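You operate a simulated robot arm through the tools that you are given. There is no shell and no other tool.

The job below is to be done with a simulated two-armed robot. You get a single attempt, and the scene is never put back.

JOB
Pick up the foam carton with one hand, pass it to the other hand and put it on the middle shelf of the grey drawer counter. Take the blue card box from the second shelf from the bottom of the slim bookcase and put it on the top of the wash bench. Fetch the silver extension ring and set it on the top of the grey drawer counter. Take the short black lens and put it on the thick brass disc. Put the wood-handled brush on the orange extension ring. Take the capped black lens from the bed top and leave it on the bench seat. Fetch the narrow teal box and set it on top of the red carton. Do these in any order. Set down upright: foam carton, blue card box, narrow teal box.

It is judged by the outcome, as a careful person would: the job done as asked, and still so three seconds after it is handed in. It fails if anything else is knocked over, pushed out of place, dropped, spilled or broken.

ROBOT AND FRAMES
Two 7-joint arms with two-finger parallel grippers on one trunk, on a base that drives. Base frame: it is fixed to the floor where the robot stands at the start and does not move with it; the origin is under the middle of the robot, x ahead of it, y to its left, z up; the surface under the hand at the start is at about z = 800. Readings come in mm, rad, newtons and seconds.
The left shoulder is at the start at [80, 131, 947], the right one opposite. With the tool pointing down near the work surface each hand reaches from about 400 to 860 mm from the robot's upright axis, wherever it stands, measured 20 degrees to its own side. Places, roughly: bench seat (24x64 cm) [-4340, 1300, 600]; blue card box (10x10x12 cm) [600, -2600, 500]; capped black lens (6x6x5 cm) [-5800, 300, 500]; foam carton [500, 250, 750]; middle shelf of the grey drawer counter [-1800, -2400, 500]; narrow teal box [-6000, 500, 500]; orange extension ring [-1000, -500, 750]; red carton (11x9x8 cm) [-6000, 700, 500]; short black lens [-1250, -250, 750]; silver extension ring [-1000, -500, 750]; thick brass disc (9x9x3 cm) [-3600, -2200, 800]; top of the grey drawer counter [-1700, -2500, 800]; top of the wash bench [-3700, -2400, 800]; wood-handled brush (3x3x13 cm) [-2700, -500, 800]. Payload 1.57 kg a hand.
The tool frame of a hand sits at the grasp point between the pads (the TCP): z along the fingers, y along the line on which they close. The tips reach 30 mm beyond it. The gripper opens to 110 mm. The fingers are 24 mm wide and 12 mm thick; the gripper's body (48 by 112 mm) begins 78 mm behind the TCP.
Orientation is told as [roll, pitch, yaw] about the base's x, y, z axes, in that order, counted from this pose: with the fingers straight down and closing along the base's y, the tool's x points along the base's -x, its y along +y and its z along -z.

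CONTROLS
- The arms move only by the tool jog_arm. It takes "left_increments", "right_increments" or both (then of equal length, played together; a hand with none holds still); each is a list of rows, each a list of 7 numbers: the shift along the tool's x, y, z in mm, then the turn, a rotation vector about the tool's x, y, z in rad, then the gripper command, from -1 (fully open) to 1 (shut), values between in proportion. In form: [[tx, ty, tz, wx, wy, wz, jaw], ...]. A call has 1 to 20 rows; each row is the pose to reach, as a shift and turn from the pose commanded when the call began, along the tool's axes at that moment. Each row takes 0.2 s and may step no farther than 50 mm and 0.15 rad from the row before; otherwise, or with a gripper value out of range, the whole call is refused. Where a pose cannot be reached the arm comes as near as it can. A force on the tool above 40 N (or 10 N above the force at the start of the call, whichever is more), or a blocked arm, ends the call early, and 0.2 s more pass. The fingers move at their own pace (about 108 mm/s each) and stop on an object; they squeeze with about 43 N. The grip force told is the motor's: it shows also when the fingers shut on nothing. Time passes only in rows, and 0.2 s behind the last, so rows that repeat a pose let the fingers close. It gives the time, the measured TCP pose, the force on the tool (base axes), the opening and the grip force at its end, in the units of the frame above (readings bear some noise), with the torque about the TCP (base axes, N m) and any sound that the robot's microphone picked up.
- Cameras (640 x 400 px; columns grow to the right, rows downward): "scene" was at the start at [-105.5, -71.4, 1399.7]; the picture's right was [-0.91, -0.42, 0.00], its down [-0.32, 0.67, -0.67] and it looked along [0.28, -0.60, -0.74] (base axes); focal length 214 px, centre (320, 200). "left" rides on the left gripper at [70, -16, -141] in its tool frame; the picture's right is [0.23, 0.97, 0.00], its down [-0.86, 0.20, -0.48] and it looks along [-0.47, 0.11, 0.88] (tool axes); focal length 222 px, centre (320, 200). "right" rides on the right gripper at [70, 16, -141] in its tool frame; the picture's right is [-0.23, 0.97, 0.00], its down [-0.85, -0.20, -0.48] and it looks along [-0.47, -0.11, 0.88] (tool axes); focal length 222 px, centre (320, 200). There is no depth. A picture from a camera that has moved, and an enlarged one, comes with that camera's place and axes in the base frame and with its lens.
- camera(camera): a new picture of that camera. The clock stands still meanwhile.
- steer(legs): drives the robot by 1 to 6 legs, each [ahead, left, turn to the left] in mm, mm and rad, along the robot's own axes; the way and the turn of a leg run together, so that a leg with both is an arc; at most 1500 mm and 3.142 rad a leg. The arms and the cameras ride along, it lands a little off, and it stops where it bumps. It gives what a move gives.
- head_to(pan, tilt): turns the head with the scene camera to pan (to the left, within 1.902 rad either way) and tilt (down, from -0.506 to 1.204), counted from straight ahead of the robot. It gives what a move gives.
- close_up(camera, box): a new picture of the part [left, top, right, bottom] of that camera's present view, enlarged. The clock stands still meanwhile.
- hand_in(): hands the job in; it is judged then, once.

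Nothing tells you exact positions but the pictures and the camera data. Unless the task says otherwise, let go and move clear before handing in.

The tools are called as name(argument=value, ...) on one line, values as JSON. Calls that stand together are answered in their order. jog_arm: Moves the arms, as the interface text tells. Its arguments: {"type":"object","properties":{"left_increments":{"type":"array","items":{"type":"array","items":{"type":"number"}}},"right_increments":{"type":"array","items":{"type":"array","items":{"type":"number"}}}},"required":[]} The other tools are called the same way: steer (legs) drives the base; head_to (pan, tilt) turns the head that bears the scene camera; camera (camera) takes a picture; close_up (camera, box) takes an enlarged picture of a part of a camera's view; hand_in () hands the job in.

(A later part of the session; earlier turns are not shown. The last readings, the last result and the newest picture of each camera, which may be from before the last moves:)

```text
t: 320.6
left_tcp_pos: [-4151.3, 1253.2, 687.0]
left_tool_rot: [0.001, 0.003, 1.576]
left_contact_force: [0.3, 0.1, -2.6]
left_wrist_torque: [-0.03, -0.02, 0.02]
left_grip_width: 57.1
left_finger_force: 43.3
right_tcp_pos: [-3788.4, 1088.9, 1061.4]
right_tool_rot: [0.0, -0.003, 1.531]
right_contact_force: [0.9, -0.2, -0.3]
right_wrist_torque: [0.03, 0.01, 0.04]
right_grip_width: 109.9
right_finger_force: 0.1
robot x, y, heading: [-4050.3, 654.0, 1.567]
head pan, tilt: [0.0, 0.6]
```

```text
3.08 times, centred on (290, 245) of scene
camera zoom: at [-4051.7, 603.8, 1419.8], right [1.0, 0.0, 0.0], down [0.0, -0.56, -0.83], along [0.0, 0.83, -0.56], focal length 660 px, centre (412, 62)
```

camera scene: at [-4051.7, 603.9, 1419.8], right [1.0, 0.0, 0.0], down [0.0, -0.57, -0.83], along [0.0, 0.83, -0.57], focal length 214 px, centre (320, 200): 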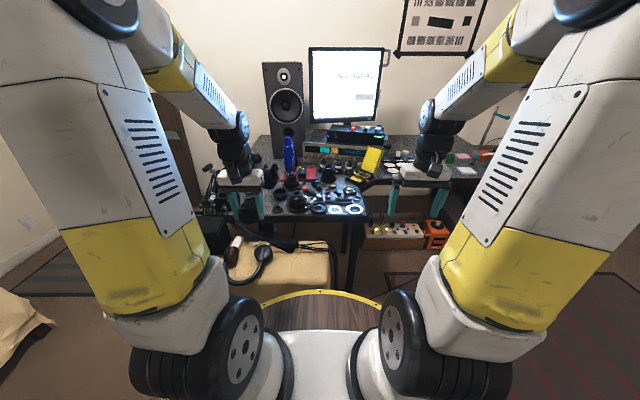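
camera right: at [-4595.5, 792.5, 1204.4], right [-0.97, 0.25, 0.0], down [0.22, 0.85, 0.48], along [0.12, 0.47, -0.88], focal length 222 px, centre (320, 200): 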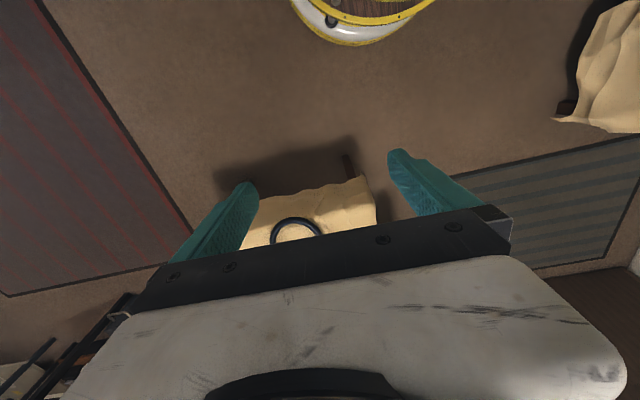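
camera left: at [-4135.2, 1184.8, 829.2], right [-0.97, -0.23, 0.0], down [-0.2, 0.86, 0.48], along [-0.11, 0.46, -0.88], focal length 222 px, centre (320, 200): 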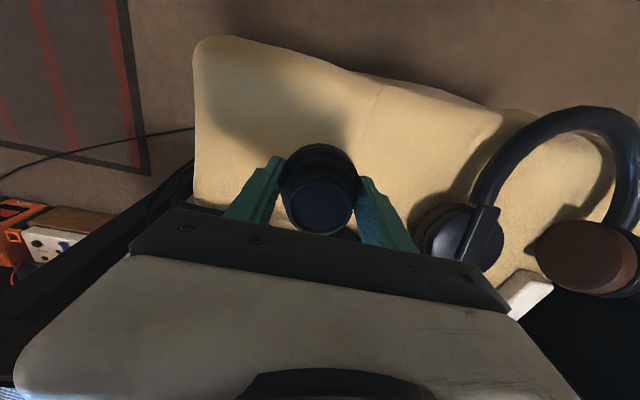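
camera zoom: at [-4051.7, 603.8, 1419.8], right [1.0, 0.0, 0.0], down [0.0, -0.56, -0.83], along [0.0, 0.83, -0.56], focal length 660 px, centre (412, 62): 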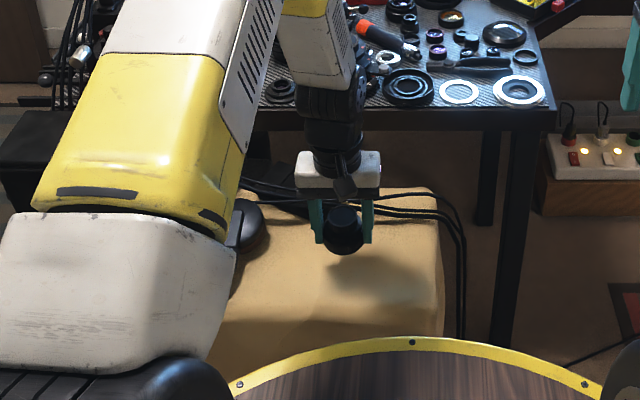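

jog_arm(left_increments=[[0, 0, 10, 0, 0, 0, 1], [0, 0, 20, 0, 0, 0, 1]])

jog_arm(left_increments=[[0, 0, 3, 0, 0, 0, 1], [0, 0, 6, 0, 0, 0, 1]])

jog_arm(left_increments=[[0, 0, 3, 0, 0, 0, 1], [0, 0, 6, 0, 0, 0, 1]])

jog_arm(left_increments=[[0, 0, 3, 0, 0, 0, 1], [0, 0, 6, 0, 0, 0, 1]])

```text
t: 321.2
left_tcp_pos: [-4151.0, 1255.0, 668.6]
left_tool_rot: [0.001, 0.001, 1.573]
left_contact_force: [-0.1, 0.3, -1.8]
left_wrist_torque: [0.03, 0.01, -0.01]
left_grip_width: 57.0
left_finger_force: 42.8
right_tcp_pos: [-3788.7, 1088.1, 1061.3]
right_tool_rot: [0.001, -0.004, 1.53]
right_contact_force: [-0.1, -1.0, -0.6]
right_wrist_torque: [-0.01, 0.01, -0.03]
right_grip_width: 110.0
right_finger_force: 0.1
robot x, y, heading: [-4051.5, 653.6, 1.569]
head pan, tilt: [0.0, 0.6]
```

```text
t: 321.8
left_tcp_pos: [-4150.3, 1253.5, 661.8]
left_tool_rot: [0.003, 0.003, 1.572]
left_contact_force: [1.5, 0.0, -2.1]
left_wrist_torque: [0.0, -0.02, -0.02]
left_grip_width: 57.5
left_finger_force: 42.8
right_tcp_pos: [-3789.3, 1088.0, 1062.6]
right_tool_rot: [0.0, -0.002, 1.529]
right_contact_force: [0.5, -0.3, -0.3]
right_wrist_torque: [0.0, -0.03, -0.01]
right_grip_width: 110.0
right_finger_force: 0.0
robot x, y, heading: [-4052.1, 658.1, 1.571]
head pan, tilt: [0.0, 0.6]
```

```text
t: 322.4
left_tcp_pos: [-4150.7, 1254.9, 656.9]
left_tool_rot: [0.001, 0.0, 1.571]
left_contact_force: [0.5, -0.4, -2.9]
left_wrist_torque: [-0.03, -0.03, 0.04]
left_grip_width: 57.2
left_finger_force: 43.5
right_tcp_pos: [-3788.8, 1088.1, 1061.9]
right_tool_rot: [-0.001, -0.003, 1.529]
right_contact_force: [0.0, 0.0, -0.2]
right_wrist_torque: [-0.01, 0.03, 0.0]
right_grip_width: 110.0
right_finger_force: 0.1
robot x, y, heading: [-4051.1, 656.3, 1.567]
head pan, tilt: [0.0, 0.6]
```

```text
t: 323.0
left_tcp_pos: [-4150.8, 1253.7, 648.9]
left_tool_rot: [0.001, 0.002, 1.573]
left_contact_force: [-0.1, -0.2, -1.8]
left_wrist_torque: [0.02, -0.01, -0.02]
left_grip_width: 57.1
left_finger_force: 42.5
right_tcp_pos: [-3789.3, 1089.3, 1061.2]
right_tool_rot: [0.001, -0.003, 1.53]
right_contact_force: [1.0, -0.2, 0.1]
right_wrist_torque: [-0.01, 0.0, -0.03]
right_grip_width: 110.2
right_finger_force: 0.0
robot x, y, heading: [-4049.2, 655.7, 1.568]
head pan, tilt: [0.0, 0.6]
```

jog_arm(left_increments=[[0, 0, 2.5, 0, 0, 0, 1], [0, 0, 5, 0, 0, 0, 1]])

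jog_arm(left_increments=[[0, 0, 2.5, 0, 0, 0, 1], [0, 0, 5, 0, 0, 0, 1]])

jog_arm(left_increments=[[0, 0, 2.5, 0, 0, 0, 1], [0, 0, 5, 0, 0, 0, 1]])

close_up(camera="scene", box=[260, 210, 350, 280])

```text
t: 323.6
left_tcp_pos: [-4151.9, 1254.6, 644.8]
left_tool_rot: [-0.002, 0.001, 1.573]
left_contact_force: [0.1, -0.5, -1.8]
left_wrist_torque: [-0.01, 0.02, -0.02]
left_grip_width: 57.3
left_finger_force: 42.9
right_tcp_pos: [-3788.5, 1089.6, 1060.6]
right_tool_rot: [-0.002, -0.002, 1.529]
right_contact_force: [-0.2, 0.3, 0.7]
right_wrist_torque: [0.01, -0.01, 0.02]
right_grip_width: 109.9
right_finger_force: 0.1
robot x, y, heading: [-4047.6, 651.6, 1.57]
head pan, tilt: [0.0, 0.6]
```

```text
t: 324.2
left_tcp_pos: [-4151.4, 1254.0, 639.8]
left_tool_rot: [0.004, 0.001, 1.572]
left_contact_force: [-1.4, 0.3, -1.6]
left_wrist_torque: [0.0, -0.02, -0.02]
left_grip_width: 57.4
left_finger_force: 43.1
right_tcp_pos: [-3788.2, 1088.9, 1062.3]
right_tool_rot: [0.0, -0.003, 1.527]
right_contact_force: [0.0, -0.6, 0.0]
right_wrist_torque: [0.01, 0.02, 0.01]
right_grip_width: 109.9
right_finger_force: 0.1
robot x, y, heading: [-4054.5, 651.2, 1.577]
head pan, tilt: [0.0, 0.6]
```

```text
t: 324.8
left_tcp_pos: [-4152.3, 1253.3, 635.6]
left_tool_rot: [0.0, 0.003, 1.572]
left_contact_force: [0.5, 0.1, -2.8]
left_wrist_torque: [0.0, -0.02, 0.01]
left_grip_width: 57.1
left_finger_force: 43.2
right_tcp_pos: [-3788.8, 1089.1, 1062.0]
right_tool_rot: [0.0, -0.003, 1.529]
right_contact_force: [0.1, 0.4, 0.0]
right_wrist_torque: [0.0, -0.03, 0.01]
right_grip_width: 109.9
right_finger_force: 0.0
robot x, y, heading: [-4056.9, 655.1, 1.578]
head pan, tilt: [0.0, 0.6]
```

```text
5.71 times, centred on (305, 245) of scene
camera zoom: at [-4051.7, 604.0, 1419.8], right [1.0, 0.0, 0.0], down [0.0, -0.57, -0.82], along [0.0, 0.82, -0.57], focal length 1226 px, centre (406, -57)
```

zoom: 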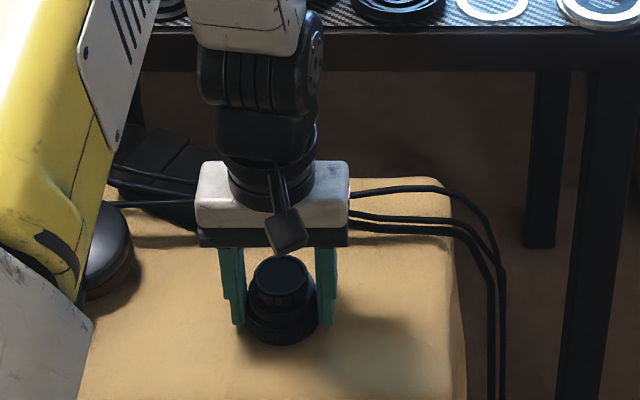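

jog_arm(left_increments=[[0, 0, 3, 0, 0, 0, 1], [0, 0, 6, 0, 0, 0, 1]])

jog_arm(left_increments=[[0, 0, 2.5, 0, 0, 0, 1], [0, 0, 5, 0, 0, 0, 1]])

jog_arm(left_increments=[[0, 0, 2.5, 0, 0, 0, 1], [0, 0, 5, 0, 0, 0, 1]])

jog_arm(left_increments=[[0, 0, 2.5, 0, 0, 0, 1], [0, 0, 5, 0, 0, 0, 1]])

```text
t: 325.4
left_tcp_pos: [-4151.6, 1254.9, 630.1]
left_tool_rot: [0.002, 0.003, 1.571]
left_contact_force: [-0.6, -4.0, 10.0]
left_wrist_torque: [-0.02, -0.35, -0.13]
left_grip_width: 57.3
left_finger_force: 42.7
right_tcp_pos: [-3787.9, 1089.3, 1061.9]
right_tool_rot: [0.001, -0.005, 1.527]
right_contact_force: [-0.9, -0.1, 0.0]
right_wrist_torque: [0.0, 0.01, -0.02]
right_grip_width: 110.1
right_finger_force: 0.1
robot x, y, heading: [-4050.7, 653.6, 1.569]
head pan, tilt: [0.0, 0.6]
```

```text
t: 325.9
left_tcp_pos: [-4151.5, 1255.0, 630.7]
left_tool_rot: [-0.001, 0.003, 1.573]
left_contact_force: [-0.2, -7.6, 15.1]
left_wrist_torque: [-0.04, -0.53, -0.18]
left_grip_width: 57.2
left_finger_force: 43.5
right_tcp_pos: [-3788.9, 1088.3, 1062.0]
right_tool_rot: [0.0, -0.006, 1.529]
right_contact_force: [0.7, -0.1, 0.3]
right_wrist_torque: [-0.03, 0.01, 0.02]
right_grip_width: 110.1
right_finger_force: 0.1
robot x, y, heading: [-4055.3, 655.0, 1.57]
head pan, tilt: [0.0, 0.6]
stopped in row 2 (left hand): the force on the tool passed its limit at 48 N (the readings are from after the stop); the commanded pose is now the measured one
```

```text
t: 326.3
left_tcp_pos: [-4152.1, 1255.5, 629.8]
left_tool_rot: [0.0, 0.004, 1.573]
left_contact_force: [-0.1, -7.6, 15.1]
left_wrist_torque: [-0.04, -0.53, -0.18]
left_grip_width: 57.1
left_finger_force: 43.3
right_tcp_pos: [-3789.1, 1087.4, 1061.9]
right_tool_rot: [0.0, -0.006, 1.529]
right_contact_force: [-0.3, 0.1, 0.6]
right_wrist_torque: [-0.01, 0.0, -0.02]
right_grip_width: 110.3
right_finger_force: 0.0
robot x, y, heading: [-4054.1, 653.5, 1.571]
head pan, tilt: [0.0, 0.6]
stopped in row 2 (left hand): the force on the tool passed its limit at 47 N (the readings are from after the stop); the commanded pose is now the measured one
```

```text
t: 326.7
left_tcp_pos: [-4151.1, 1254.1, 630.2]
left_tool_rot: [-0.001, 0.002, 1.573]
left_contact_force: [-1.1, -8.1, 14.3]
left_wrist_torque: [-0.03, -0.54, -0.21]
left_grip_width: 57.1
left_finger_force: 43.6
right_tcp_pos: [-3788.7, 1088.8, 1062.1]
right_tool_rot: [0.0, -0.007, 1.527]
right_contact_force: [-0.5, -0.2, 0.3]
right_wrist_torque: [0.02, 0.02, 0.0]
right_grip_width: 109.8
right_finger_force: 0.0
robot x, y, heading: [-4055.7, 652.6, 1.575]
head pan, tilt: [0.0, 0.6]
stopped in row 1 (left hand): the force on the tool passed its limit at 46 N (the readings are from after the stop); the commanded pose is now the measured one
```

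Contact with the seat. Releasing and rising.

jog_arm(left_increments=[[0, 0, -1.5, 0, 0, 0, 1], [0, 0, -1.5, 0, 0, 0, 0.2], [0, 0, -1.5, 0, 0, 0, -0.4], [0, 0, -1.5, 0, 0, 0, -0.5], [0, 0, -20, 0, 0, 0, -0.5], [0, 0, -60, 0, 0, 0, -0.5], [0, 0, -105, 0, 0, 0, -0.5], [0, 0, -150, 0, 0, 0, -0.5], [0, 0, -195, 0, 0, 0, -0.5]])

camera(camera="left")

close_up(camera="scene", box=[220, 200, 360, 300])

```text
t: 328.7
left_tcp_pos: [-4151.3, 1254.4, 824.4]
left_tool_rot: [0.003, 0.006, 1.572]
left_contact_force: [1.1, 0.4, 0.2]
left_wrist_torque: [-0.02, 0.03, 0.02]
left_grip_width: 82.7
left_finger_force: 0.0
right_tcp_pos: [-3788.7, 1090.1, 1062.1]
right_tool_rot: [0.0, -0.003, 1.527]
right_contact_force: [-0.4, 0.1, -0.1]
right_wrist_torque: [-0.04, 0.0, 0.03]
right_grip_width: 110.2
right_finger_force: 0.2
robot x, y, heading: [-4054.3, 656.2, 1.568]
head pan, tilt: [0.0, 0.6]
```

```text
taken
camera left: at [-4133.3, 1186.1, 966.0], right [-0.97, -0.23, 0.0], down [-0.2, 0.86, 0.47], along [-0.11, 0.46, -0.88], focal length 222 px, centre (320, 200)
```

left: 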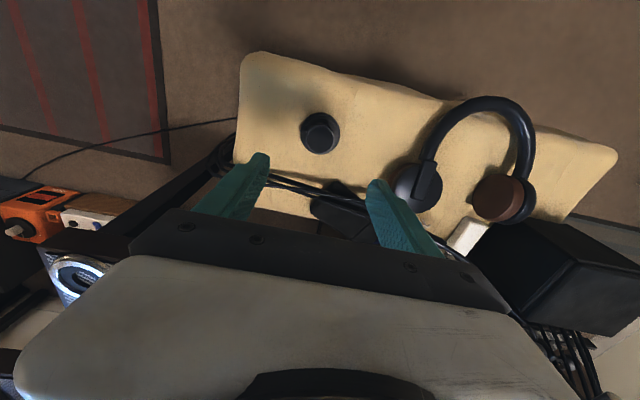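

```text
4.00 times, centred on (290, 250) of scene
camera zoom: at [-4051.7, 604.0, 1419.9], right [1.0, 0.0, 0.0], down [0.0, -0.57, -0.82], along [0.0, 0.82, -0.57], focal length 858 px, centre (440, 0)
```

zoom: 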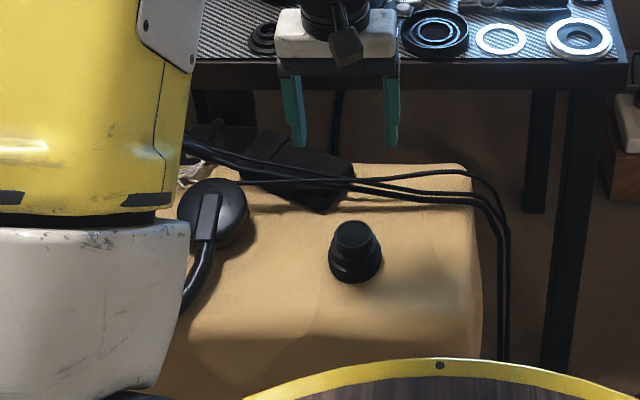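

The capped lens stands on the bench seat. Now stowing the left hand and looking east for a clear path to the brush.

jog_arm(left_increments=[[30, 10, -30, 0, 0, 0, -0.8], [60, 25, -65, 0, 0, 0, -1], [90, 40, -100, 0, 0, 0, -1], [120, 60, -135, 0, 0, 0, -1], [145, 80, -170, 0, 0, 0, -1], [155, 105, -205, 0, 0, 0, -1], [155, 115, -230, 0, 0, 0, -1]])

head_to(pan=-1.4, tilt=0.4)

camera(camera="scene")

head_to(pan=-1.9, tilt=0.4)

camera(camera="scene")

```text
refused: row 4 steps farther than a row can; nothing moved
```

```text
t: 330.2
left_tcp_pos: [-4150.6, 1254.5, 823.6]
left_tool_rot: [0.0, 0.003, 1.573]
left_contact_force: [0.8, -0.3, 0.1]
left_wrist_torque: [-0.04, -0.01, -0.01]
left_grip_width: 82.5
left_finger_force: 0.0
right_tcp_pos: [-3788.5, 1089.3, 1062.6]
right_tool_rot: [0.0, -0.005, 1.529]
right_contact_force: [-0.4, 0.0, 0.3]
right_wrist_torque: [0.03, 0.02, 0.01]
right_grip_width: 109.8
right_finger_force: 0.1
robot x, y, heading: [-4055.2, 652.0, 1.571]
head pan, tilt: [-1.4, 0.4]
```

```text
taken
camera scene: at [-3960.4, 531.1, 1438.1], right [0.17, -0.99, 0.0], down [-0.38, -0.07, -0.92], along [0.91, 0.16, -0.39], focal length 214 px, centre (320, 200)
```

scene: 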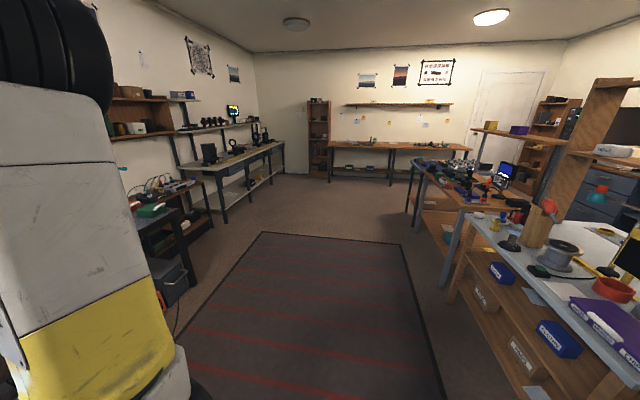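

```text
t: 331.1
left_tcp_pos: [-4150.7, 1255.1, 824.0]
left_tool_rot: [0.0, 0.005, 1.573]
left_contact_force: [-0.5, -1.1, -0.3]
left_wrist_torque: [0.01, 0.0, 0.0]
left_grip_width: 82.8
left_finger_force: 0.0
right_tcp_pos: [-3788.9, 1089.5, 1063.1]
right_tool_rot: [0.0, -0.006, 1.526]
right_contact_force: [0.2, 0.1, 0.3]
right_wrist_torque: [0.0, 0.0, -0.01]
right_grip_width: 109.8
right_finger_force: 0.0
robot x, y, heading: [-4052.1, 656.4, 1.573]
head pan, tilt: [-1.901, 0.4]
```

```text
taken
camera scene: at [-3964.0, 485.4, 1438.1], right [-0.32, -0.95, 0.0], down [-0.37, 0.13, -0.92], along [0.87, -0.3, -0.39], focal length 214 px, centre (320, 200)
```

scene: 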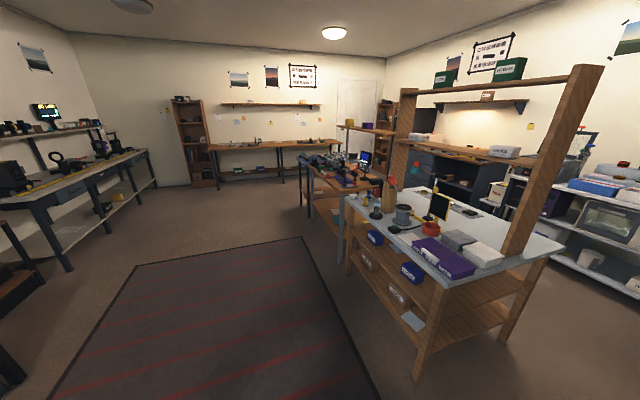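

close_up(camera="scene", box=[300, 140, 480, 280])

jog_arm(left_increments=[[25, 10, -30, 0, 0, 0, -0.8], [50, 20, -60, 0, 0, 0, -1], [75, 35, -95, 0, 0, 0, -1], [100, 50, -130, 0, 0, 0, -1], [125, 65, -165, 0, 0, 0, -1], [145, 85, -200, 0, 0, 0, -1], [155, 105, -230, 0, 0, 0, -1]])

```text
2.86 times, centred on (390, 210) of scene
camera zoom: at [-3964.0, 485.4, 1438.1], right [-0.32, -0.95, 0.0], down [-0.37, 0.13, -0.92], along [0.87, -0.3, -0.39], focal length 613 px, centre (120, 171)
```

zoom: 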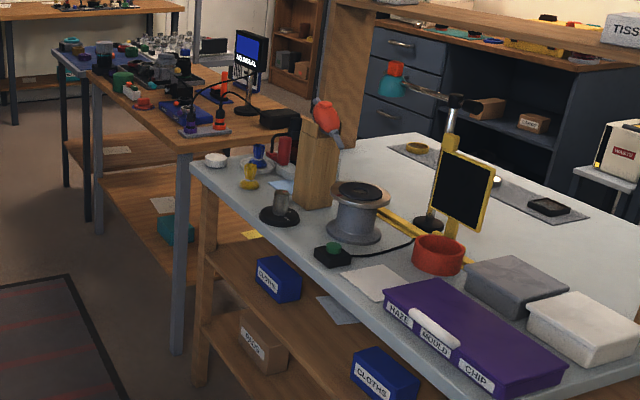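

```text
t: 332.7
left_tcp_pos: [-4254.5, 1099.0, 1054.1]
left_tool_rot: [0.002, 0.005, 1.573]
left_contact_force: [0.0, 0.1, -0.5]
left_wrist_torque: [-0.07, 0.0, -0.03]
left_grip_width: 110.0
left_finger_force: 0.0
right_tcp_pos: [-3789.1, 1089.6, 1061.3]
right_tool_rot: [-0.001, -0.004, 1.529]
right_contact_force: [-0.1, -0.6, 0.1]
right_wrist_torque: [-0.01, -0.01, 0.0]
right_grip_width: 110.2
right_finger_force: 0.0
robot x, y, heading: [-4049.9, 655.3, 1.579]
head pan, tilt: [-1.901, 0.4]
```

steer(legs=[[-250, 0, 0], [0, -1250, 0], [0, 0, -1.57], [0, 0, -1.575]])

head_to(pan=0.0, tilt=0.55)

camera(camera="scene")

```text
t: 348.3
left_tcp_pos: [-2566.2, -51.2, 1052.7]
left_tool_rot: [0.0, 0.003, -1.581]
left_contact_force: [-1.0, -0.2, -0.5]
left_wrist_torque: [0.0, -0.02, 0.0]
left_grip_width: 109.9
left_finger_force: 0.1
right_tcp_pos: [-3032.7, -34.2, 1062.6]
right_tool_rot: [0.0, -0.004, -1.626]
right_contact_force: [0.6, 0.0, 0.1]
right_wrist_torque: [-0.03, 0.02, 0.01]
right_grip_width: 110.0
right_finger_force: 0.0
robot x, y, heading: [-2765.3, 393.2, -1.582]
head pan, tilt: [-1.901, 0.4]
```

```text
t: 350.2
left_tcp_pos: [-2566.0, -51.6, 1054.5]
left_tool_rot: [0.0, 0.003, -1.581]
left_contact_force: [0.1, -0.5, -0.7]
left_wrist_torque: [0.0, -0.01, 0.01]
left_grip_width: 110.1
left_finger_force: 0.1
right_tcp_pos: [-3032.3, -34.3, 1062.4]
right_tool_rot: [0.001, -0.005, -1.625]
right_contact_force: [-0.4, -0.6, 1.0]
right_wrist_torque: [0.01, -0.03, -0.02]
right_grip_width: 109.6
right_finger_force: 0.0
robot x, y, heading: [-2761.7, 392.4, -1.583]
head pan, tilt: [0.0, 0.55]
```

```text
taken
camera scene: at [-2761.1, 445.5, 1424.4], right [-1.0, 0.01, 0.0], down [0.01, 0.52, -0.85], along [-0.01, -0.85, -0.52], focal length 214 px, centre (320, 200)
```

scene: 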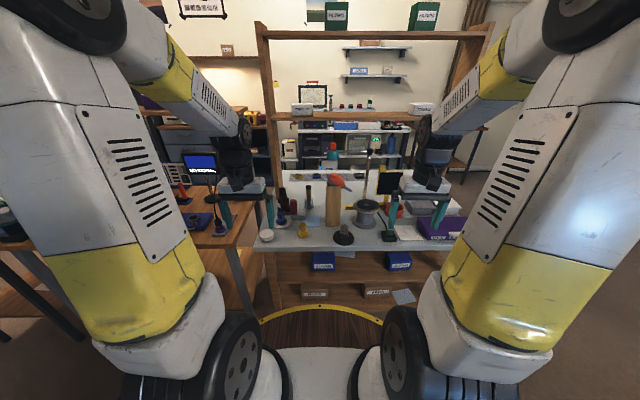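

close_up(camera="scene", box=[240, 150, 400, 260])

```text
3.64 times, centred on (320, 205) of scene
camera zoom: at [-2761.1, 445.5, 1424.4], right [-1.0, 0.01, 0.0], down [0.01, 0.52, -0.85], along [-0.01, -0.85, -0.52], focal length 780 px, centre (320, 182)
```

zoom: 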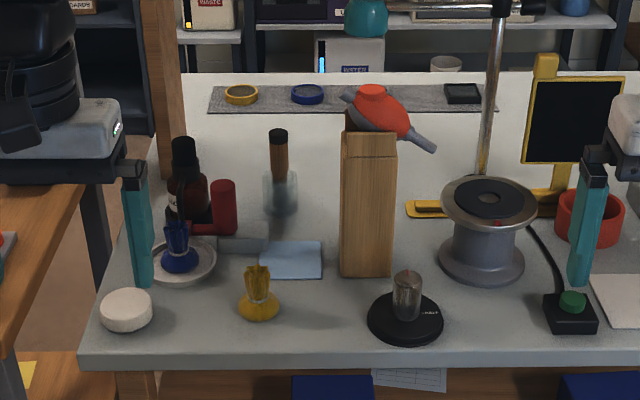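

close_up(camera="scene", box=[285, 175, 335, 215])

close_up(camera="scene", box=[245, 165, 325, 230])

```text
10.00 times, centred on (310, 195) of scene
camera zoom: at [-2761.1, 445.5, 1424.4], right [-1.0, 0.01, 0.0], down [0.01, 0.52, -0.85], along [-0.01, -0.85, -0.52], focal length 2145 px, centre (420, 250)
```

zoom: 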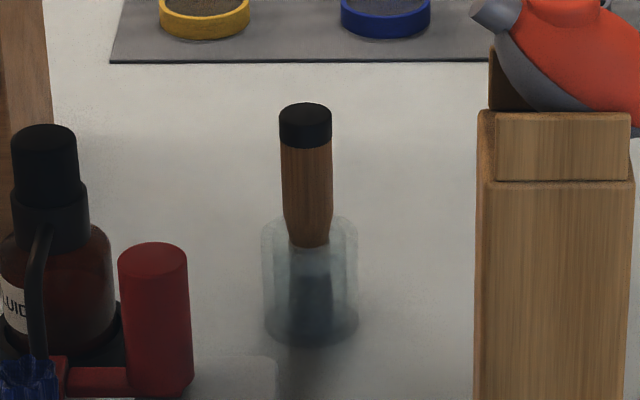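

```text
6.15 times, centred on (285, 198) of scene
camera zoom: at [-2761.1, 445.5, 1424.4], right [-1.0, 0.01, 0.0], down [0.01, 0.52, -0.85], along [-0.01, -0.85, -0.52], focal length 1320 px, centre (535, 215)
```

zoom: 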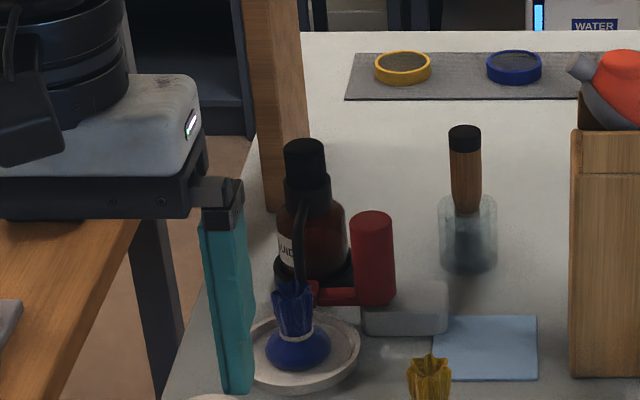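

The wood-handled brush stands bristles-down in a small glass jar near [-2713, -524], with about 65 mm of handle exposed. I'll position the robot so the left hand can take the handle from the side, nearly horizontally.

steer(legs=[[0, -130, 0.012], [165, 0, 0]])

camera(camera="scene")

camera(camera="left")

```text
t: 352.5
left_tcp_pos: [-2692.6, -213.0, 1054.3]
left_tool_rot: [0.001, 0.003, -1.573]
left_contact_force: [0.1, 0.8, -0.9]
left_wrist_torque: [-0.03, -0.02, -0.01]
left_grip_width: 109.8
left_finger_force: 0.1
right_tcp_pos: [-3157.9, -199.6, 1062.5]
right_tool_rot: [-0.001, -0.005, -1.615]
right_contact_force: [0.7, 0.6, 0.1]
right_wrist_torque: [0.01, -0.01, -0.02]
right_grip_width: 110.3
right_finger_force: 0.1
robot x, y, heading: [-2890.3, 236.1, -1.577]
head pan, tilt: [0.0, 0.55]
```

```text
taken
camera scene: at [-2890.8, 283.7, 1424.3], right [-1.0, 0.0, 0.0], down [0.0, 0.52, -0.85], along [0.0, -0.85, -0.52], focal length 214 px, centre (320, 200)
```

scene: 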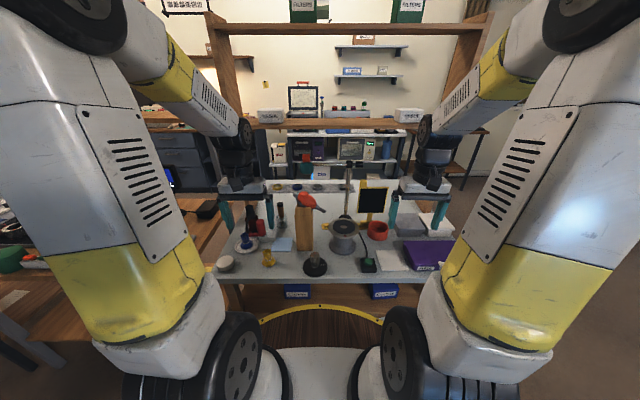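

```text
taken
camera left: at [-2708.1, -142.3, 1196.0], right [0.97, 0.22, 0.0], down [0.2, -0.86, 0.48], along [0.11, -0.46, -0.88], focal length 222 px, centre (320, 200)
```

left: 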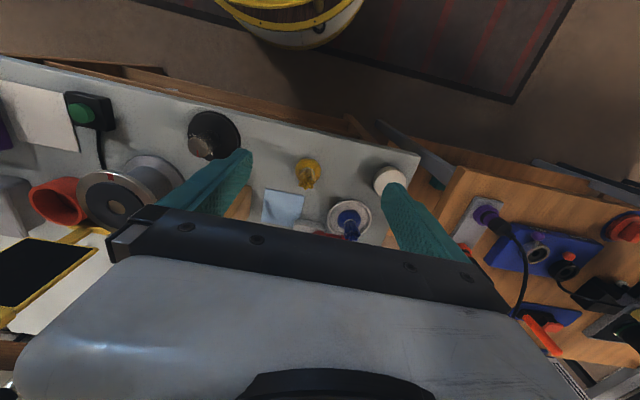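

close_up(camera="scene", box=[200, 170, 360, 290])

close_up(camera="scene", box=[255, 185, 315, 245])

```text
3.33 times, centred on (280, 230) of scene
camera zoom: at [-2890.8, 283.7, 1424.3], right [-1.0, 0.0, 0.0], down [0.0, 0.52, -0.85], along [0.0, -0.85, -0.52], focal length 715 px, centre (453, 100)
```

zoom: 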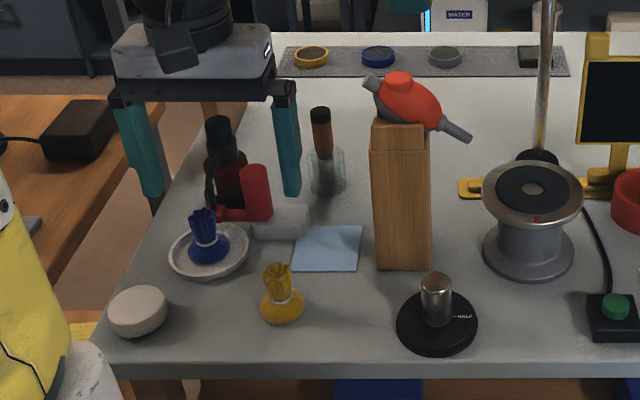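

```text
6.67 times, centred on (285, 215) of scene
camera zoom: at [-2890.8, 283.7, 1424.3], right [-1.0, 0.0, 0.0], down [0.0, 0.52, -0.85], along [0.0, -0.85, -0.52], focal length 1430 px, centre (553, 100)
```

zoom: 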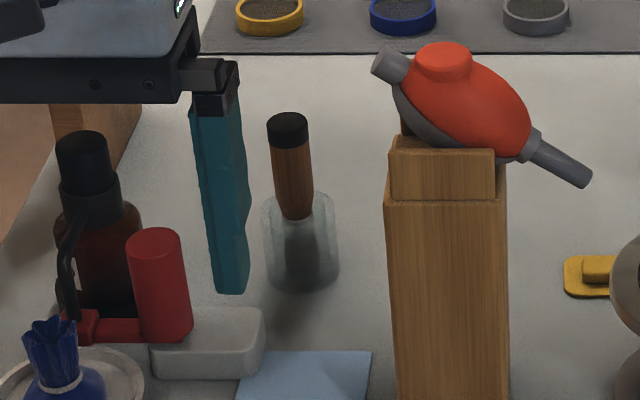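

The brush axis is at about [-2714, -517], with its top at z≈918 and the jar rim at ≈856. I'll turn and tilt the left hand above the objects first.

jog_arm(left_increments=[[-29, 2, 15, 0, 0, 0.056, -1], [-58, 3, 30, 0, 0, 0.112, -1], [-87, 5, 44, 0, 0, 0.167, -0.8]])

jog_arm(left_increments=[[-9, 1, 5, 0, -0.146, 0, -0.5], [-18, 3, 10, 0, -0.291, 0, -0.3], [-27, 4, 16, 0, -0.436, 0, -0.27], [-36, 5, 22, 0, -0.582, 0, -0.27], [-45, 7, 28, 0, -0.727, 0, -0.27], [-55, 8, 35, 0, -0.873, 0, -0.27], [-64, 9, 42, 0, -1.018, 0, -0.27], [-73, 11, 50, 0, -1.164, 0, -0.27], [-82, 12, 58, 0, -1.309, 0, -0.27]])

camera(camera="left")

close_up(camera="scene", box=[200, 150, 360, 270])

```text
t: 353.3
left_tcp_pos: [-2689.6, -299.5, 1009.7]
left_tool_rot: [0.0, 0.003, -1.741]
left_contact_force: [-0.7, 0.6, 0.8]
left_wrist_torque: [-0.02, -0.02, 0.01]
left_grip_width: 98.8
left_finger_force: 0.1
right_tcp_pos: [-3158.5, -199.1, 1061.2]
right_tool_rot: [0.001, -0.006, -1.617]
right_contact_force: [0.5, 0.2, 0.2]
right_wrist_torque: [-0.04, 0.0, 0.01]
right_grip_width: 110.0
right_finger_force: 0.2
robot x, y, heading: [-2893.5, 234.0, -1.577]
head pan, tilt: [0.0, 0.55]
```

```text
t: 355.3
left_tcp_pos: [-2689.6, -382.0, 951.3]
left_tool_rot: [-0.002, -1.307, -1.739]
left_contact_force: [1.0, -0.2, -0.1]
left_wrist_torque: [0.03, -0.02, 0.01]
left_grip_width: 70.0
left_finger_force: 0.0
right_tcp_pos: [-3157.6, -199.0, 1062.5]
right_tool_rot: [0.0, -0.005, -1.616]
right_contact_force: [-0.5, 0.2, 0.3]
right_wrist_torque: [-0.03, -0.01, -0.02]
right_grip_width: 110.0
right_finger_force: 0.1
robot x, y, heading: [-2893.2, 233.4, -1.579]
head pan, tilt: [0.0, 0.55]
```

```text
taken
camera left: at [-2679.1, -225.3, 921.3], right [0.97, -0.11, -0.22], down [0.24, 0.2, 0.95], along [-0.06, -0.97, 0.22], focal length 222 px, centre (320, 200)
```

left: 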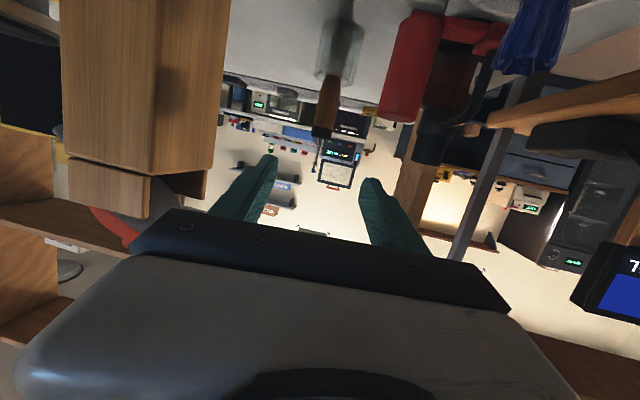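

```text
3.33 times, centred on (280, 210) of scene
camera zoom: at [-2891.0, 283.9, 1424.3], right [-1.0, 0.0, 0.0], down [0.0, 0.52, -0.85], along [0.0, -0.85, -0.52], focal length 715 px, centre (453, 167)
```

zoom: 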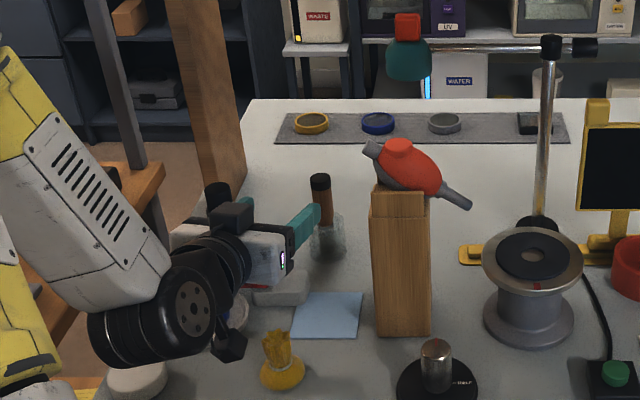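

The fingers line up on the brush. Moving forward at a height above its neighbours, then I'll lower around the handle.

jog_arm(left_increments=[[-8, -0.7, 29.5, 0, 0, 0, -0.27], [-16, -1.5, 59, 0, 0, 0, -0.27], [-24, -2.2, 88, 0, 0, 0, -0.27], [-31.8, -2.9, 117.5, 0, 0, 0, -0.27]])

camera(camera="left")

close_up(camera="scene", box=[230, 170, 330, 270])

```text
t: 356.3
left_tcp_pos: [-2712.8, -502.0, 950.2]
left_tool_rot: [-0.001, -1.303, -1.74]
left_contact_force: [-0.2, 0.1, 0.6]
left_wrist_torque: [0.0, -0.03, 0.0]
left_grip_width: 69.8
left_finger_force: 0.1
right_tcp_pos: [-3158.1, -198.6, 1063.3]
right_tool_rot: [0.0, -0.005, -1.616]
right_contact_force: [0.6, -0.3, -0.3]
right_wrist_torque: [0.0, 0.01, 0.03]
right_grip_width: 109.8
right_finger_force: 0.1
robot x, y, heading: [-2892.0, 235.2, -1.574]
head pan, tilt: [0.0, 0.55]
```

```text
taken
camera left: at [-2703.2, -345.8, 921.1], right [0.97, -0.11, -0.22], down [0.24, 0.2, 0.95], along [-0.06, -0.97, 0.22], focal length 222 px, centre (320, 200)
```

left: 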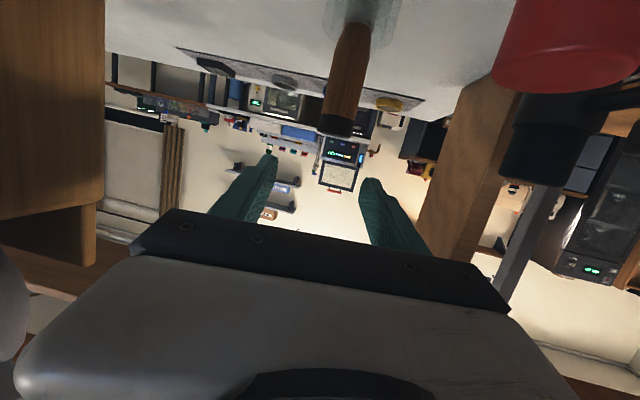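

```text
4.00 times, centred on (280, 220) of scene
camera zoom: at [-2890.7, 283.7, 1424.3], right [-1.0, 0.0, 0.0], down [0.0, 0.52, -0.85], along [0.0, -0.85, -0.52], focal length 858 px, centre (480, 120)
```

zoom: 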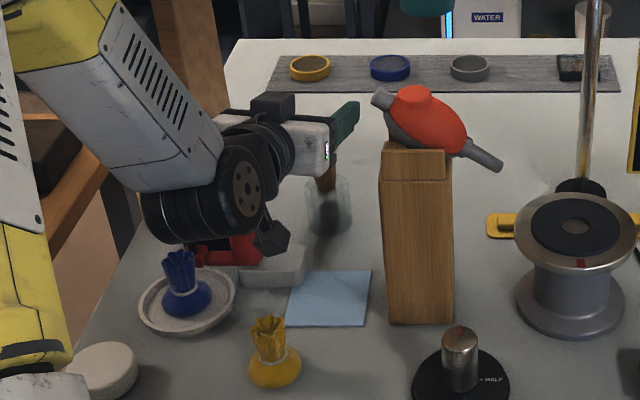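

jog_arm(left_increments=[[15.5, 0, 4.2, 0, 0, 0, -0.27], [31, 0, 8.4, 0, 0, 0, -0.27], [46.3, 0, 12.5, 0, 0, 0, -0.27]])

camera(camera="left")

close_up(camera="scene", box=[230, 170, 330, 270])

```text
t: 357.1
left_tcp_pos: [-2713.9, -501.5, 904.3]
left_tool_rot: [0.0, -1.306, -1.743]
left_contact_force: [0.5, 0.2, 0.4]
left_wrist_torque: [-0.02, -0.02, -0.03]
left_grip_width: 69.9
left_finger_force: 0.1
right_tcp_pos: [-3157.8, -198.8, 1062.5]
right_tool_rot: [0.001, -0.007, -1.615]
right_contact_force: [0.0, -0.1, 0.5]
right_wrist_torque: [-0.02, -0.01, 0.0]
right_grip_width: 109.8
right_finger_force: 0.0
robot x, y, heading: [-2893.7, 232.4, -1.575]
head pan, tilt: [0.0, 0.55]
```

```text
taken
camera left: at [-2702.7, -345.0, 873.3], right [0.97, -0.11, -0.22], down [0.24, 0.2, 0.95], along [-0.06, -0.97, 0.22], focal length 222 px, centre (320, 200)
```

left: 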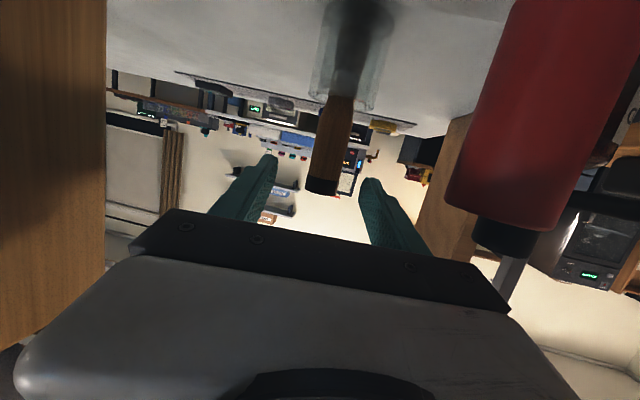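

```text
4.00 times, centred on (280, 220) of scene
camera zoom: at [-2890.9, 283.6, 1424.3], right [-1.0, 0.0, 0.0], down [0.0, 0.52, -0.85], along [0.0, -0.85, -0.52], focal length 858 px, centre (480, 120)
```

zoom: 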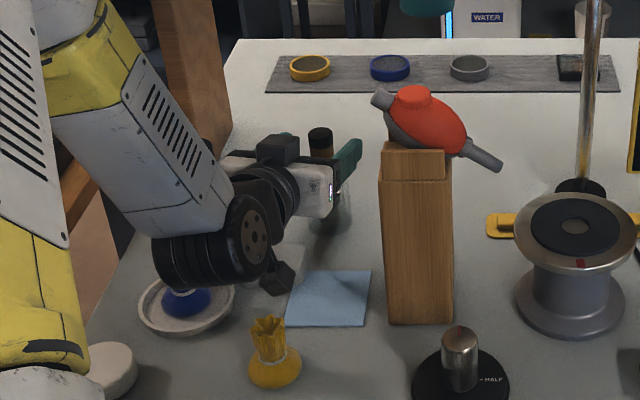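

jog_arm(left_increments=[[7.2, 0, 2, 0, 0, 0, -0.27], [14.5, 0, 3.9, 0, 0, 0, -0.27]])

camera(camera="left")

close_up(camera="scene", box=[250, 190, 310, 250])

```text
t: 357.7
left_tcp_pos: [-2712.5, -500.4, 888.0]
left_tool_rot: [0.002, -1.306, -1.742]
left_contact_force: [0.1, -0.3, 0.3]
left_wrist_torque: [-0.01, 0.04, 0.02]
left_grip_width: 69.8
left_finger_force: 0.0
right_tcp_pos: [-3157.6, -199.3, 1062.6]
right_tool_rot: [0.0, -0.005, -1.618]
right_contact_force: [0.1, 0.2, -0.1]
right_wrist_torque: [0.01, 0.04, 0.01]
right_grip_width: 109.8
right_finger_force: 0.1
robot x, y, heading: [-2891.1, 236.2, -1.577]
head pan, tilt: [0.0, 0.55]
```

```text
taken
camera left: at [-2702.0, -344.3, 858.7], right [0.97, -0.11, -0.22], down [0.24, 0.2, 0.95], along [-0.06, -0.97, 0.22], focal length 222 px, centre (320, 200)
```

left: 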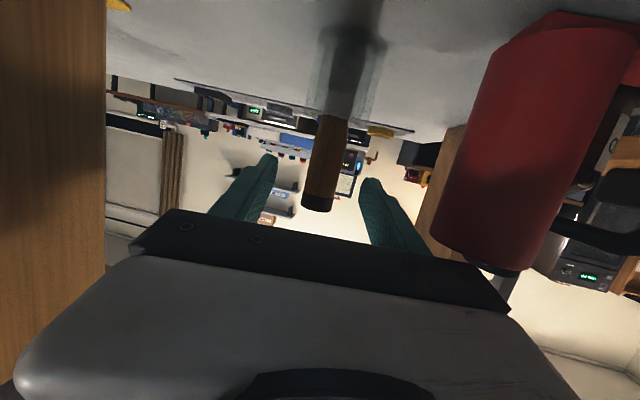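

```text
6.67 times, centred on (280, 220) of scene
camera zoom: at [-2890.9, 283.5, 1424.3], right [-1.0, 0.0, 0.0], down [0.0, 0.52, -0.85], along [0.0, -0.85, -0.52], focal length 1430 px, centre (587, 67)
```

zoom: 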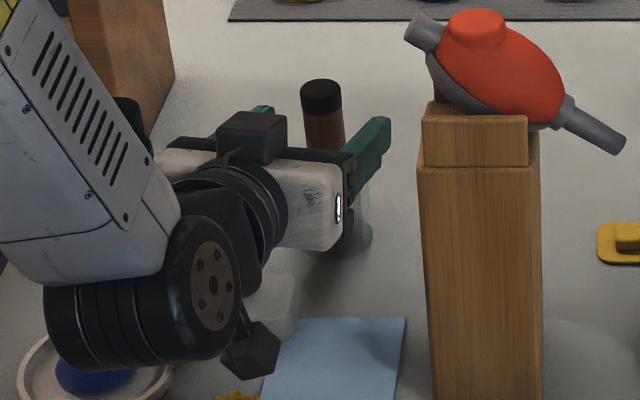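

The handle is between the fingers, well above the jar's rim. Closing and lifting straight up.

jog_arm(left_increments=[[0, 0, 0, 0, 0, 0, 0.2], [0, 0, 0, 0, 0, 0, 0.5], [0, 0, 0, 0, 0, 0, 1], [0, 0, 0, 0, 0, 0, 1], [0, 0, 0, 0, 0, 0, 1]])

camera(camera="left")

jog_arm(left_increments=[[-14.5, 0, -3.9, 0, 0, 0, 1], [-38.6, 0, -10.4, 0, 0, 0, 1], [-67.5, 0, -18.3, 0, 0, 0, 1], [-101, 0, -27.4, 0, 0, 0, 1], [-135, 0, -36.5, 0, 0, 0, 1]])

camera(camera="left")

close_up(camera="scene", box=[230, 150, 330, 250])

```text
t: 358.9
left_tcp_pos: [-2712.6, -499.7, 888.2]
left_tool_rot: [0.0, -1.306, -1.742]
left_contact_force: [0.0, -0.3, -0.5]
left_wrist_torque: [0.04, -0.03, 0.05]
left_grip_width: 24.7
left_finger_force: 36.5
right_tcp_pos: [-3158.1, -199.9, 1061.5]
right_tool_rot: [0.001, -0.006, -1.616]
right_contact_force: [-0.5, 0.7, 0.1]
right_wrist_torque: [-0.02, 0.02, -0.01]
right_grip_width: 110.0
right_finger_force: 0.1
robot x, y, heading: [-2892.4, 232.6, -1.581]
head pan, tilt: [0.0, 0.55]
```

```text
taken
camera left: at [-2702.0, -344.2, 858.7], right [0.97, -0.11, -0.22], down [0.24, 0.2, 0.95], along [-0.06, -0.97, 0.22], focal length 222 px, centre (320, 200)
```

left: 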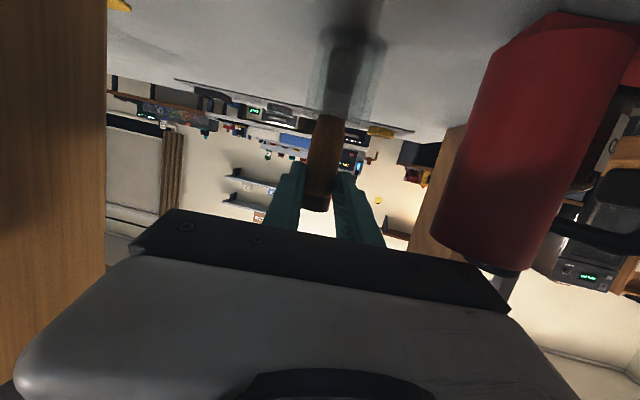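

```text
t: 360.1
left_tcp_pos: [-2713.4, -502.2, 1025.7]
left_tool_rot: [-0.002, -1.305, -1.739]
left_contact_force: [-0.7, -0.3, 0.1]
left_wrist_torque: [-0.02, 0.0, -0.02]
left_grip_width: 24.4
left_finger_force: 36.0
right_tcp_pos: [-3158.3, -199.4, 1062.0]
right_tool_rot: [-0.001, -0.004, -1.617]
right_contact_force: [-0.4, 0.0, -0.4]
right_wrist_torque: [-0.01, 0.0, 0.0]
right_grip_width: 110.1
right_finger_force: 0.0
robot x, y, heading: [-2888.8, 236.0, -1.578]
head pan, tilt: [0.0, 0.55]
```

```text
taken
camera left: at [-2702.9, -345.1, 996.7], right [0.97, -0.11, -0.22], down [0.24, 0.2, 0.95], along [-0.06, -0.97, 0.22], focal length 222 px, centre (320, 200)
```

left: 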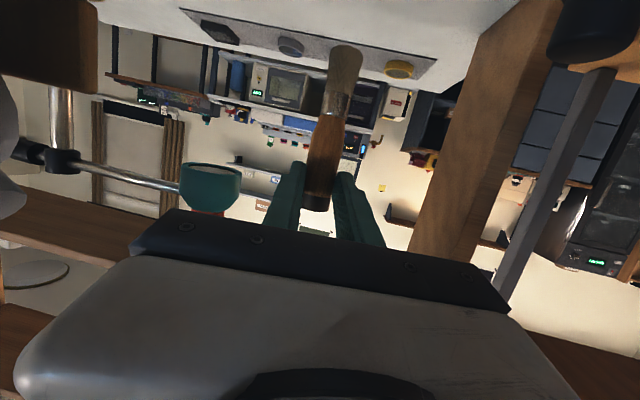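

```text
4.00 times, centred on (280, 200) of scene
camera zoom: at [-2890.7, 283.2, 1424.4], right [-1.0, 0.0, 0.0], down [0.0, 0.52, -0.85], along [0.0, -0.85, -0.52], focal length 858 px, centre (480, 200)
```

zoom: 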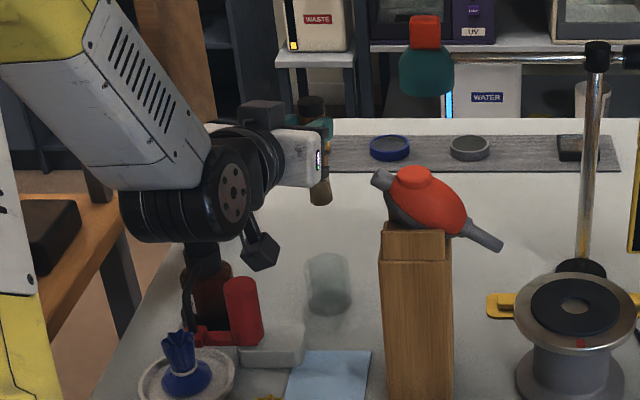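

The brush is out and the jar stayed in place. Backing away, then turning the hand so the brush lies horizontally.

steer(legs=[[-350, 0, 0]])

jog_arm(left_increments=[[0, 0, 0, 0, 0.143, 0, 1], [0, 0, 0, 0, 0.286, 0, 1], [0, 0, 0, 0, 0.428, 0, 1], [0, 0, 0, 0, 0.571, 0, 1], [0, 0, 0, 0, 0.714, 0, 1], [0, 0, 0, 0, 0.857, 0, 1], [0, 0, 0, 0, 1.0, 0, 1], [0, 0, 0, 0, 1.142, 0, 1], [0, 0, 0, 0, 1.285, 0, 1], [0, 0, 0, 0, 1.428, 0, 1], [0, 0, 0, 0, 1.571, 0, 1]])

camera(camera="left")

camera(camera="scene")

```text
t: 362.4
left_tcp_pos: [-2712.1, -146.7, 1026.8]
left_tool_rot: [0.001, -1.306, -1.741]
left_contact_force: [-0.5, -0.2, -0.7]
left_wrist_torque: [0.05, 0.01, -0.02]
left_grip_width: 24.3
left_finger_force: 36.4
right_tcp_pos: [-3155.1, 155.4, 1062.5]
right_tool_rot: [-0.001, -0.006, -1.615]
right_contact_force: [0.0, 0.9, 0.4]
right_wrist_torque: [-0.03, 0.01, 0.04]
right_grip_width: 110.0
right_finger_force: 0.2
robot x, y, heading: [-2889.2, 589.1, -1.575]
head pan, tilt: [0.0, 0.55]
```

```text
t: 364.8
left_tcp_pos: [-2711.1, -146.4, 1026.9]
left_tool_rot: [0.0, 0.267, -1.74]
left_contact_force: [0.4, 1.0, -0.3]
left_wrist_torque: [-0.09, 0.01, -0.05]
left_grip_width: 24.1
left_finger_force: 36.0
right_tcp_pos: [-3156.2, 155.5, 1061.8]
right_tool_rot: [0.001, -0.007, -1.613]
right_contact_force: [-0.4, -0.1, -0.1]
right_wrist_torque: [-0.05, -0.02, -0.02]
right_grip_width: 110.0
right_finger_force: 0.1
robot x, y, heading: [-2889.1, 588.4, -1.569]
head pan, tilt: [0.0, 0.55]
```

```text
taken
camera left: at [-2721.8, -112.9, 1180.8], right [1.0, 0.05, 0.06], down [0.04, -0.97, 0.24], along [0.07, -0.23, -0.97], focal length 222 px, centre (320, 200)
```

left: 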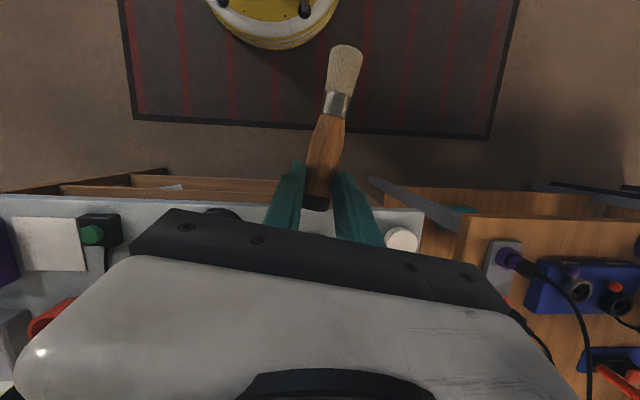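

```text
taken
camera scene: at [-2889.6, 638.2, 1424.3], right [-1.0, 0.0, 0.0], down [0.0, 0.52, -0.85], along [0.0, -0.85, -0.52], focal length 214 px, centre (320, 200)
```

scene: 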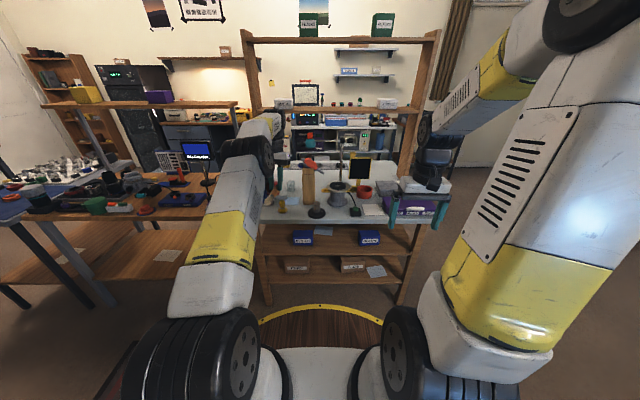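

The brush is horizontal in the left hand, bristles toward me. Retracting and strafing east to the ring table's north side.

jog_arm(left_increments=[[40, 0, 5, 0, 0, 0, 1], [80, 0, 10, 0, 0, 0, 1], [120, 0, 15, 0, 0, 0, 1], [150, 0, 20, 0, 0, 0, 1]])

steer(legs=[[0, 1490, 0]])

head_to(pan=0.0, tilt=0.6)

camera(camera="scene")

```text
t: 365.8
left_tcp_pos: [-2685.8, 1.0, 1045.7]
left_tool_rot: [0.001, 0.264, -1.74]
left_contact_force: [0.4, -0.5, -0.5]
left_wrist_torque: [0.0, 0.01, 0.06]
left_grip_width: 24.7
left_finger_force: 36.6
right_tcp_pos: [-3156.1, 154.1, 1062.3]
right_tool_rot: [-0.001, -0.003, -1.615]
right_contact_force: [0.6, -0.7, 0.0]
right_wrist_torque: [0.0, 0.01, -0.02]
right_grip_width: 109.9
right_finger_force: 0.1
robot x, y, heading: [-2892.7, 587.9, -1.57]
head pan, tilt: [0.0, 0.55]
```

```text
t: 373.1
left_tcp_pos: [-1192.7, 9.4, 1046.1]
left_tool_rot: [0.001, 0.264, -1.728]
left_contact_force: [0.1, -0.5, -0.2]
left_wrist_torque: [-0.01, 0.01, -0.01]
left_grip_width: 24.5
left_finger_force: 36.3
right_tcp_pos: [-1665.0, 157.5, 1061.4]
right_tool_rot: [0.002, -0.006, -1.604]
right_contact_force: [-0.3, 0.6, -0.1]
right_wrist_torque: [-0.02, 0.0, -0.02]
right_grip_width: 110.0
right_finger_force: 0.0
robot x, y, heading: [-1403.6, 596.4, -1.562]
head pan, tilt: [0.0, 0.55]
```

```text
t: 373.8
left_tcp_pos: [-1193.8, 9.1, 1045.8]
left_tool_rot: [0.0, 0.265, -1.727]
left_contact_force: [0.4, 0.5, -0.2]
left_wrist_torque: [-0.04, 0.0, 0.01]
left_grip_width: 24.6
left_finger_force: 35.8
right_tcp_pos: [-1665.7, 157.6, 1061.6]
right_tool_rot: [0.0, -0.005, -1.602]
right_contact_force: [0.0, -0.4, 0.1]
right_wrist_torque: [-0.01, 0.0, -0.02]
right_grip_width: 110.1
right_finger_force: 0.1
robot x, y, heading: [-1407.4, 593.2, -1.563]
head pan, tilt: [0.0, 0.6]
```

```text
taken
camera scene: at [-1405.2, 645.1, 1419.9], right [-1.0, -0.01, 0.0], down [-0.01, 0.56, -0.83], along [0.01, -0.83, -0.56], focal length 214 px, centre (320, 200)
```

scene: 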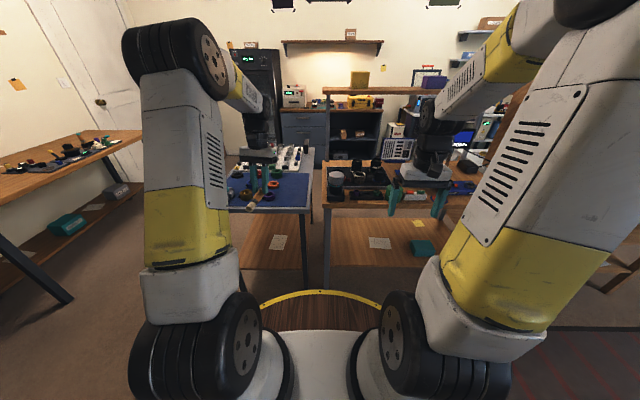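

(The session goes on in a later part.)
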